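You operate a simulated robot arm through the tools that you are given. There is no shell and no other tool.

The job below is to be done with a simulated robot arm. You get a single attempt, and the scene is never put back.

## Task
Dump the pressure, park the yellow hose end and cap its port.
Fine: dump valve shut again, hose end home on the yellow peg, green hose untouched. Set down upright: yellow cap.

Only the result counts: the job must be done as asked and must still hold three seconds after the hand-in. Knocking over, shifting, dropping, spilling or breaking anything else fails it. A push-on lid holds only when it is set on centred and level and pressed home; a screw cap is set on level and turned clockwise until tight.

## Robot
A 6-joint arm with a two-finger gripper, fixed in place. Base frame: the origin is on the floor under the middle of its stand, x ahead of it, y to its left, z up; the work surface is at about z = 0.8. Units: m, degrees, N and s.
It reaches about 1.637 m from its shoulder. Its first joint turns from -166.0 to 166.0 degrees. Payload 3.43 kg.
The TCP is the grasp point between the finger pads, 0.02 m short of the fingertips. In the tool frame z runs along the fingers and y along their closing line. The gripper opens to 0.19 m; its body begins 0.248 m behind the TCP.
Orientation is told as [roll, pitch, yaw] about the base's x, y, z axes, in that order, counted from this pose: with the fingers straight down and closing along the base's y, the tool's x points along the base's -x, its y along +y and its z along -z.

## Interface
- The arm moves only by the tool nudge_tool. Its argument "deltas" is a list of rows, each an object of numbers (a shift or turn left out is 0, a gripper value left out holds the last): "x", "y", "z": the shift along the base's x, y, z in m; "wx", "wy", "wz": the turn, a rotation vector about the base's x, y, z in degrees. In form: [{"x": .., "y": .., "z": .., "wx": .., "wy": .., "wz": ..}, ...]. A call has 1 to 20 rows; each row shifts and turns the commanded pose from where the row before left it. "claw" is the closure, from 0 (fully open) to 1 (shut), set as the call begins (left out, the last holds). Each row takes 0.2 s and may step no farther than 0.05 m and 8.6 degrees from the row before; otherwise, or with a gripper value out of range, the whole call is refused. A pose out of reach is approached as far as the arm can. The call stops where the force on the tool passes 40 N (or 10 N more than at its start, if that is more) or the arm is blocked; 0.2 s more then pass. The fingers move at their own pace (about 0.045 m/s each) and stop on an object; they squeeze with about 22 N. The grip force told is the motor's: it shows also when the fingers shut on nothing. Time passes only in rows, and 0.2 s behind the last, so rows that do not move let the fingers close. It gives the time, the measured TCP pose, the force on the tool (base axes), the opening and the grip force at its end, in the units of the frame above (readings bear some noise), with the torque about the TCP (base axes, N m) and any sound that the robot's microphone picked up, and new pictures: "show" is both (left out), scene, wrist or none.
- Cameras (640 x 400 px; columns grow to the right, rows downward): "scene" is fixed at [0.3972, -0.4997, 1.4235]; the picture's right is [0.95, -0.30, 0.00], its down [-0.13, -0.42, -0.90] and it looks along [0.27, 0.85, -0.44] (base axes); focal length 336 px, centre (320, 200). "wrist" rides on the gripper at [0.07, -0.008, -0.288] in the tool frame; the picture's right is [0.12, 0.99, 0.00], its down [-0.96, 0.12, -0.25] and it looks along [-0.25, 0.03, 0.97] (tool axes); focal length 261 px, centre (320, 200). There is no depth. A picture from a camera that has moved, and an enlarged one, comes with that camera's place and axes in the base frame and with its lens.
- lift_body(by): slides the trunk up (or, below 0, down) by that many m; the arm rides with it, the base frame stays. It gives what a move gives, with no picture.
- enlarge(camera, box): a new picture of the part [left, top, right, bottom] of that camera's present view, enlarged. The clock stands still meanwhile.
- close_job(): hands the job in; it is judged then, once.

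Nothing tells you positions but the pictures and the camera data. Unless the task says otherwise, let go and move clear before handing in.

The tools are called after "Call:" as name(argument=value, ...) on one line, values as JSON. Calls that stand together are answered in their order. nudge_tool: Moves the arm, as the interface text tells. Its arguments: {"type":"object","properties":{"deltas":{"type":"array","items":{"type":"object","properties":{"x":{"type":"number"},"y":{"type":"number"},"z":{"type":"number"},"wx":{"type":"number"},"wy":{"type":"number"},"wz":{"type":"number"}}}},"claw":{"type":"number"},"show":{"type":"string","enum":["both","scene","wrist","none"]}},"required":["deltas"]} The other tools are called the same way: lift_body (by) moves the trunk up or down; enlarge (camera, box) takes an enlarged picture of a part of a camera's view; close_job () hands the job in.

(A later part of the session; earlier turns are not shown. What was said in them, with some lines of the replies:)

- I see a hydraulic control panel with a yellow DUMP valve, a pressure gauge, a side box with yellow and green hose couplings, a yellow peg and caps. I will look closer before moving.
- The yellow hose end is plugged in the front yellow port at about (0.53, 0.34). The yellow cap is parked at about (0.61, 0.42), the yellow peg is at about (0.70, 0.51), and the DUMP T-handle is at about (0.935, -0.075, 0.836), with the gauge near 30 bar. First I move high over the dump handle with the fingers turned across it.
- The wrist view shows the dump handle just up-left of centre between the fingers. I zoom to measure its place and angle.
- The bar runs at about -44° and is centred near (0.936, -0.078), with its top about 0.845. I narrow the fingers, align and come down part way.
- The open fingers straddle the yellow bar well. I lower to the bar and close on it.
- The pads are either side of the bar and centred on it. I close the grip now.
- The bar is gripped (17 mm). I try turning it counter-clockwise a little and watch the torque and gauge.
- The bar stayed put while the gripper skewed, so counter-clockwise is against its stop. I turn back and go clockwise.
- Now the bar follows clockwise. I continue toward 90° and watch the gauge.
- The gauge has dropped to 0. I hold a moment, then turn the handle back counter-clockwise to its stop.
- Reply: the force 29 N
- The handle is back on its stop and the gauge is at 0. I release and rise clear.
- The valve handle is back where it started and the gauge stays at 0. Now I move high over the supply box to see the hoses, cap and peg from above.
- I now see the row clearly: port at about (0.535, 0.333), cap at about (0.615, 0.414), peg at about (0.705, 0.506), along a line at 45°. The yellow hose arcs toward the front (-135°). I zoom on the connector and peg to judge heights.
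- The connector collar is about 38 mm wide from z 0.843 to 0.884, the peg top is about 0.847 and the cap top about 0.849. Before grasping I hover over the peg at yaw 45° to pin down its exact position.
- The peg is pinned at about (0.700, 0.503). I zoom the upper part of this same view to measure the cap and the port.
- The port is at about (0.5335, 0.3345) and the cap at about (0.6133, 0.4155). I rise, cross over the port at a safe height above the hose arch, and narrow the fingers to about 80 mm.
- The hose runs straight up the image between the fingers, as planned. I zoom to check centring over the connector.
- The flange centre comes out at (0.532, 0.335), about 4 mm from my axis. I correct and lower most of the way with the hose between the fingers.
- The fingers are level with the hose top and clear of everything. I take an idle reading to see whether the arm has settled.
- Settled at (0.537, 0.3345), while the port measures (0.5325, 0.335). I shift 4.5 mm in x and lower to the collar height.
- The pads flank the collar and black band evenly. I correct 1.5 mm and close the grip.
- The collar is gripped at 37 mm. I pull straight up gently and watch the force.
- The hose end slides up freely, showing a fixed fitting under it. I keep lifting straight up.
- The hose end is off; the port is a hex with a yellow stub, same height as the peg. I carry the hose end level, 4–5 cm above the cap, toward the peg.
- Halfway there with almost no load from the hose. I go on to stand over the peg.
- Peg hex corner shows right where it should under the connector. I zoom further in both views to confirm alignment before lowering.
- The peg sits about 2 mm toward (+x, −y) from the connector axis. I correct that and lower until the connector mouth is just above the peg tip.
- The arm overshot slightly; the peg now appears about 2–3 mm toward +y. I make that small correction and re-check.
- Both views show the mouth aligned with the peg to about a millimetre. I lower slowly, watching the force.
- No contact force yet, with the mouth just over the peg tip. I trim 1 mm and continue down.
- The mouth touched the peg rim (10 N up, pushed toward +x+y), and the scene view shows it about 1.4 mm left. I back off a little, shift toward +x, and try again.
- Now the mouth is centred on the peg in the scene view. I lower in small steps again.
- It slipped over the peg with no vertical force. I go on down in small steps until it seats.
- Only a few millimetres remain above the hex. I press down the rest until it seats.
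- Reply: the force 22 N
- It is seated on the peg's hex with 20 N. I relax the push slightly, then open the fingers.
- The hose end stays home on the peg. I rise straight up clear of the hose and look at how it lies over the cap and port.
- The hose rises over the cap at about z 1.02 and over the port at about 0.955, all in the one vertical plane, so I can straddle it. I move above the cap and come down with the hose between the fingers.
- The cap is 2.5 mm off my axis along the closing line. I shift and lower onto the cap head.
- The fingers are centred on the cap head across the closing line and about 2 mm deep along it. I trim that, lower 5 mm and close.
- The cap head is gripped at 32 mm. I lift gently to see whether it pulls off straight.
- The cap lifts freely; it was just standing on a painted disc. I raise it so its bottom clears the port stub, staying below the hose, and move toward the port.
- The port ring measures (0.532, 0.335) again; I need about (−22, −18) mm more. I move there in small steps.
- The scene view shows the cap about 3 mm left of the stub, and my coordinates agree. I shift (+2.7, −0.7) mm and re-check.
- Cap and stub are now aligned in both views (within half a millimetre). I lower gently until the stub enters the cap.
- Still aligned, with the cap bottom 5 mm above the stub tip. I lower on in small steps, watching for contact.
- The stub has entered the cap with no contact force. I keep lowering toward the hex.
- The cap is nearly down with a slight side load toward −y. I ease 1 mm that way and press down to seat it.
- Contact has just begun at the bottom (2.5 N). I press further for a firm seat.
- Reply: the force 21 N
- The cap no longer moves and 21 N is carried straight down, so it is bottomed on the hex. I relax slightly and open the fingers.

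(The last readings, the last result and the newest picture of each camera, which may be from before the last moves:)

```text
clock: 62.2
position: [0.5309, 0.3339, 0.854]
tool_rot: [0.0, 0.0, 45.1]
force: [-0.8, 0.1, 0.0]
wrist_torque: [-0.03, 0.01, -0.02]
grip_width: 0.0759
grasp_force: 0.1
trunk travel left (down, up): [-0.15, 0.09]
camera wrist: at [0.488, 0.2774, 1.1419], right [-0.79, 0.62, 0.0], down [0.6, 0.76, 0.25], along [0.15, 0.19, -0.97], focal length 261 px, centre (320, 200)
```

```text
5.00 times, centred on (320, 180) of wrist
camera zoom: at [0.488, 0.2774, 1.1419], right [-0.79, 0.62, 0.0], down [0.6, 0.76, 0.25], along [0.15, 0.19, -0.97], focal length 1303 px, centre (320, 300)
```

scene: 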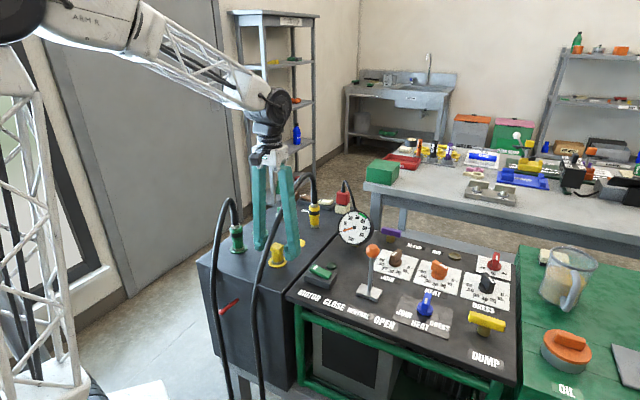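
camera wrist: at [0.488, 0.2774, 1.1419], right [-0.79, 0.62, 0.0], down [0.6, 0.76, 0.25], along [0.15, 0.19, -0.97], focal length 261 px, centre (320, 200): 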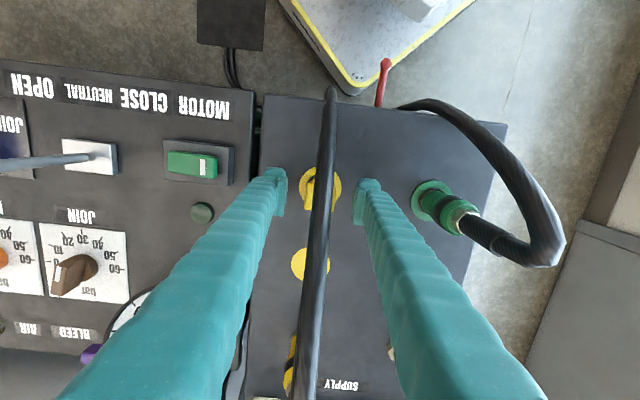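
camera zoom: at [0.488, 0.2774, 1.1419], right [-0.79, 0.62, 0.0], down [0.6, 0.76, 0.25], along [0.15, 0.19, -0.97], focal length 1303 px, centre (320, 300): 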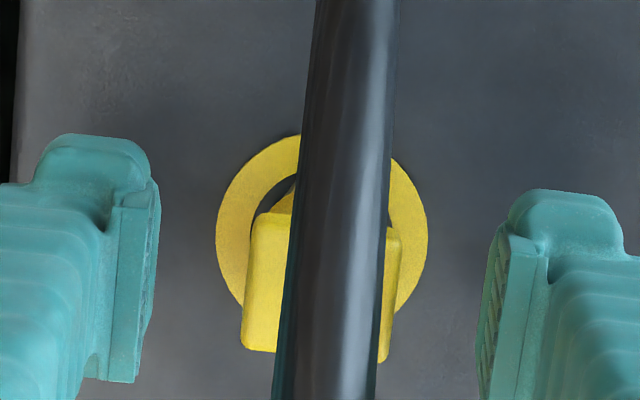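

The cap stands upright and centred on the port. I rise straight up, clear of the hose, and inspect everything.

Call:
nudge_tool(deltas=[{"z": 0.03}, {"z": 0.045}, {"z": 0.05}, {"z": 0.05}, {"z": 0.05}, {"z": 0.05}, {"z": 0.03}, {}], claw=0.6, show="both")

Call:
enlarge(camera="scene", box=[255, 215, 305, 275])

Call:
enlarge(camera="scene", box=[290, 170, 340, 240])

Call:
enlarge(camera="scene", box=[325, 200, 535, 350])

```text
clock: 64.0
position: [0.5358, 0.3325, 1.1574]
tool_rot: [-0.1, 0.0, 45.1]
force: [0.2, -0.5, -0.2]
wrist_torque: [0.03, 0.0, -0.06]
grip_width: 0.0758
grasp_force: 0.0
trunk travel left (down, up): [-0.15, 0.09]
camera wrist: at [0.4908, 0.2768, 1.4465], right [-0.79, 0.62, 0.0], down [0.6, 0.76, 0.25], along [0.15, 0.19, -0.97], focal length 261 px, centre (320, 200)
```

scene: 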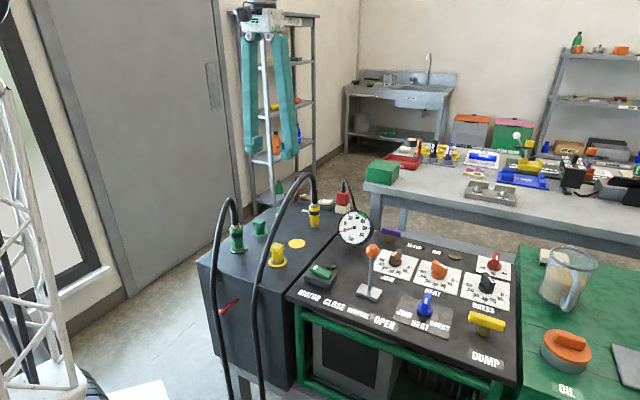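
wrist: 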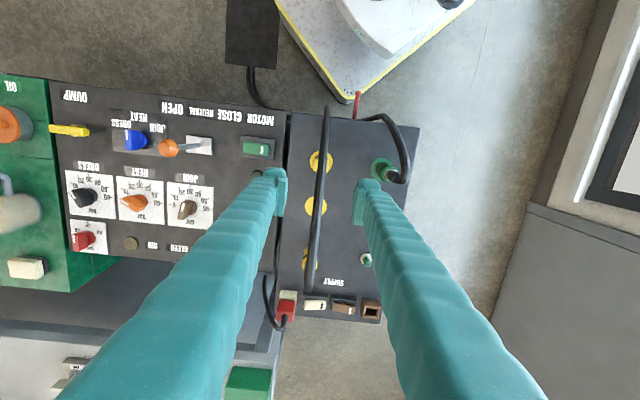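

```text
6.67 times, centred on (280, 245) of scene
camera zoom: at [0.3972, -0.4997, 1.4235], right [0.95, -0.3, 0.0], down [-0.13, -0.42, -0.9], along [0.27, 0.85, -0.44], focal length 2242 px, centre (587, -100)
```

zoom: 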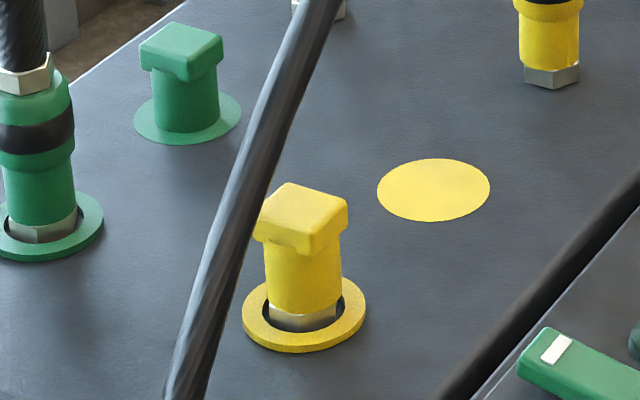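

```text
5.71 times, centred on (315, 205) of scene
camera zoom: at [0.3972, -0.4997, 1.4235], right [0.95, -0.3, 0.0], down [-0.13, -0.42, -0.9], along [0.27, 0.85, -0.44], focal length 1921 px, centre (349, 171)
```

zoom: 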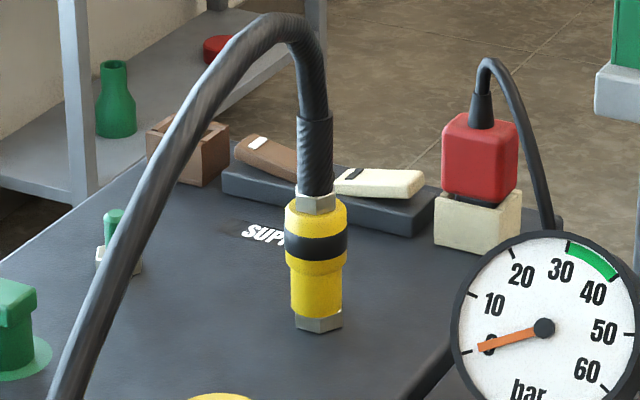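

```text
2.67 times, centred on (430, 275) of scene
camera zoom: at [0.3972, -0.4997, 1.4235], right [0.95, -0.3, 0.0], down [-0.13, -0.42, -0.9], along [0.27, 0.85, -0.44], focal length 897 px, centre (27, 0)
```

zoom: 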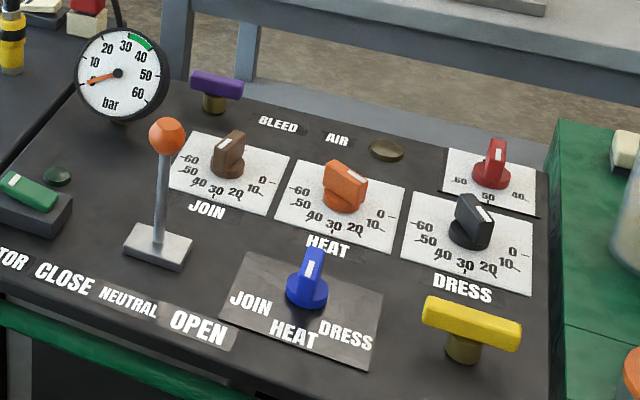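

Everything looks right. I compare close-ups of the dump handle and the parked hose end with the earlier ones.

Call:
enlarge(camera="scene", box=[440, 290, 540, 370])

Call:
enlarge(camera="scene", box=[300, 190, 330, 230])

Call:
enlarge(camera="scene", box=[260, 230, 300, 270])

Call:
enlarge(camera="scene", box=[200, 180, 290, 260])

```text
5.00 times, centred on (490, 330) of scene
camera zoom: at [0.3972, -0.4997, 1.4235], right [0.95, -0.3, 0.0], down [-0.13, -0.42, -0.9], along [0.27, 0.85, -0.44], focal length 1681 px, centre (-530, -450)
```

zoom: 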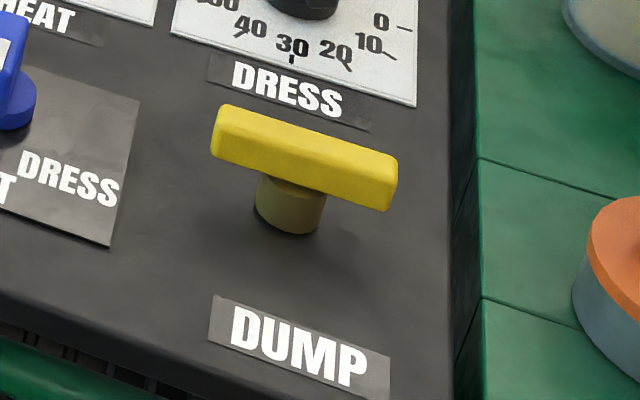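

```text
10.00 times, centred on (315, 210) of scene
camera zoom: at [0.3972, -0.4997, 1.4235], right [0.95, -0.3, 0.0], down [-0.13, -0.42, -0.9], along [0.27, 0.85, -0.44], focal length 3362 px, centre (370, 100)
```

zoom: 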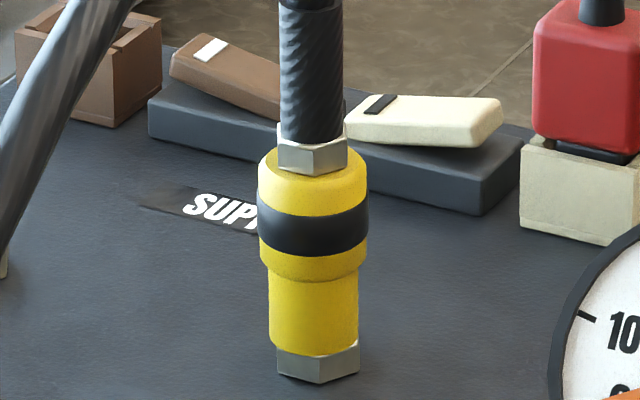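

```text
10.00 times, centred on (280, 250) of scene
camera zoom: at [0.3972, -0.4997, 1.4235], right [0.95, -0.3, 0.0], down [-0.13, -0.42, -0.9], along [0.27, 0.85, -0.44], focal length 3362 px, centre (720, -300)
```

zoom: 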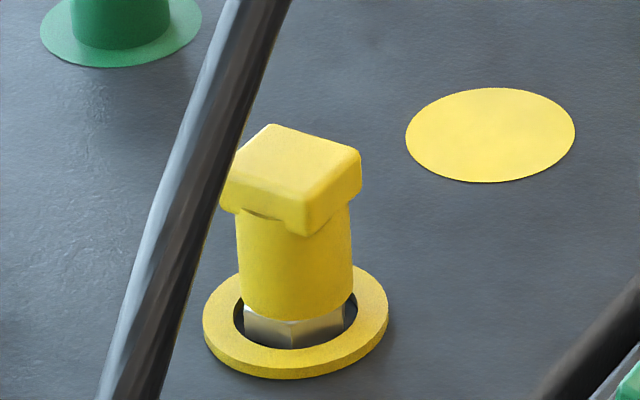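

```text
5.00 times, centred on (245, 220) of scene
camera zoom: at [0.3972, -0.4997, 1.4235], right [0.95, -0.3, 0.0], down [-0.13, -0.42, -0.9], along [0.27, 0.85, -0.44], focal length 1681 px, centre (695, 100)
```

zoom: 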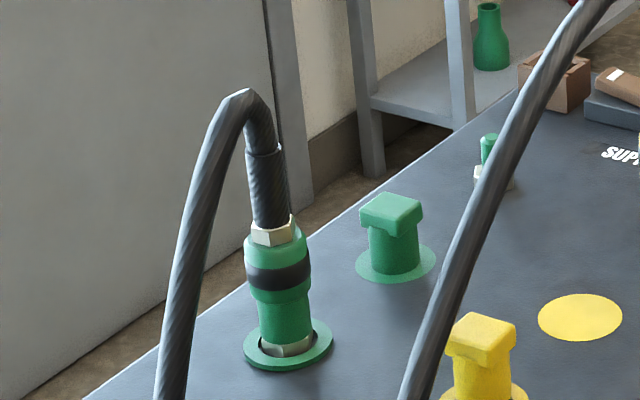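

The dump handle looks just as it did before and the gauge reads 0. The yellow hose end is seated upright on the yellow peg, the yellow cap stands upright on the port's hex, and the green hose is as it was. The gripper is open and clear above, so I hand in.

Call:
close_job()

```text
The job is handed in.
```

I finished the job and handed it in; I haven't seen the verdict. In the last pictures:

- **Pressure:** the gauge fell from 30 bar to 0 and stayed there. The dump valve is back against its shut stop.
- **Yellow hose end:** it sits upright on the yellow peg. I pressed it down onto the peg's hex with about 20 N before letting go.
- **Yellow cap:** it stands upright and centred on the port. I pressed it down with about 21 N, and it had stopped moving before I reached that force. It slid on freely with no thread, so I treated it as a push-on cap and did not turn it.
- **Green hose:** I never touched it, and it looks the same as at the start.

The gripper is open and clear, above the hose.
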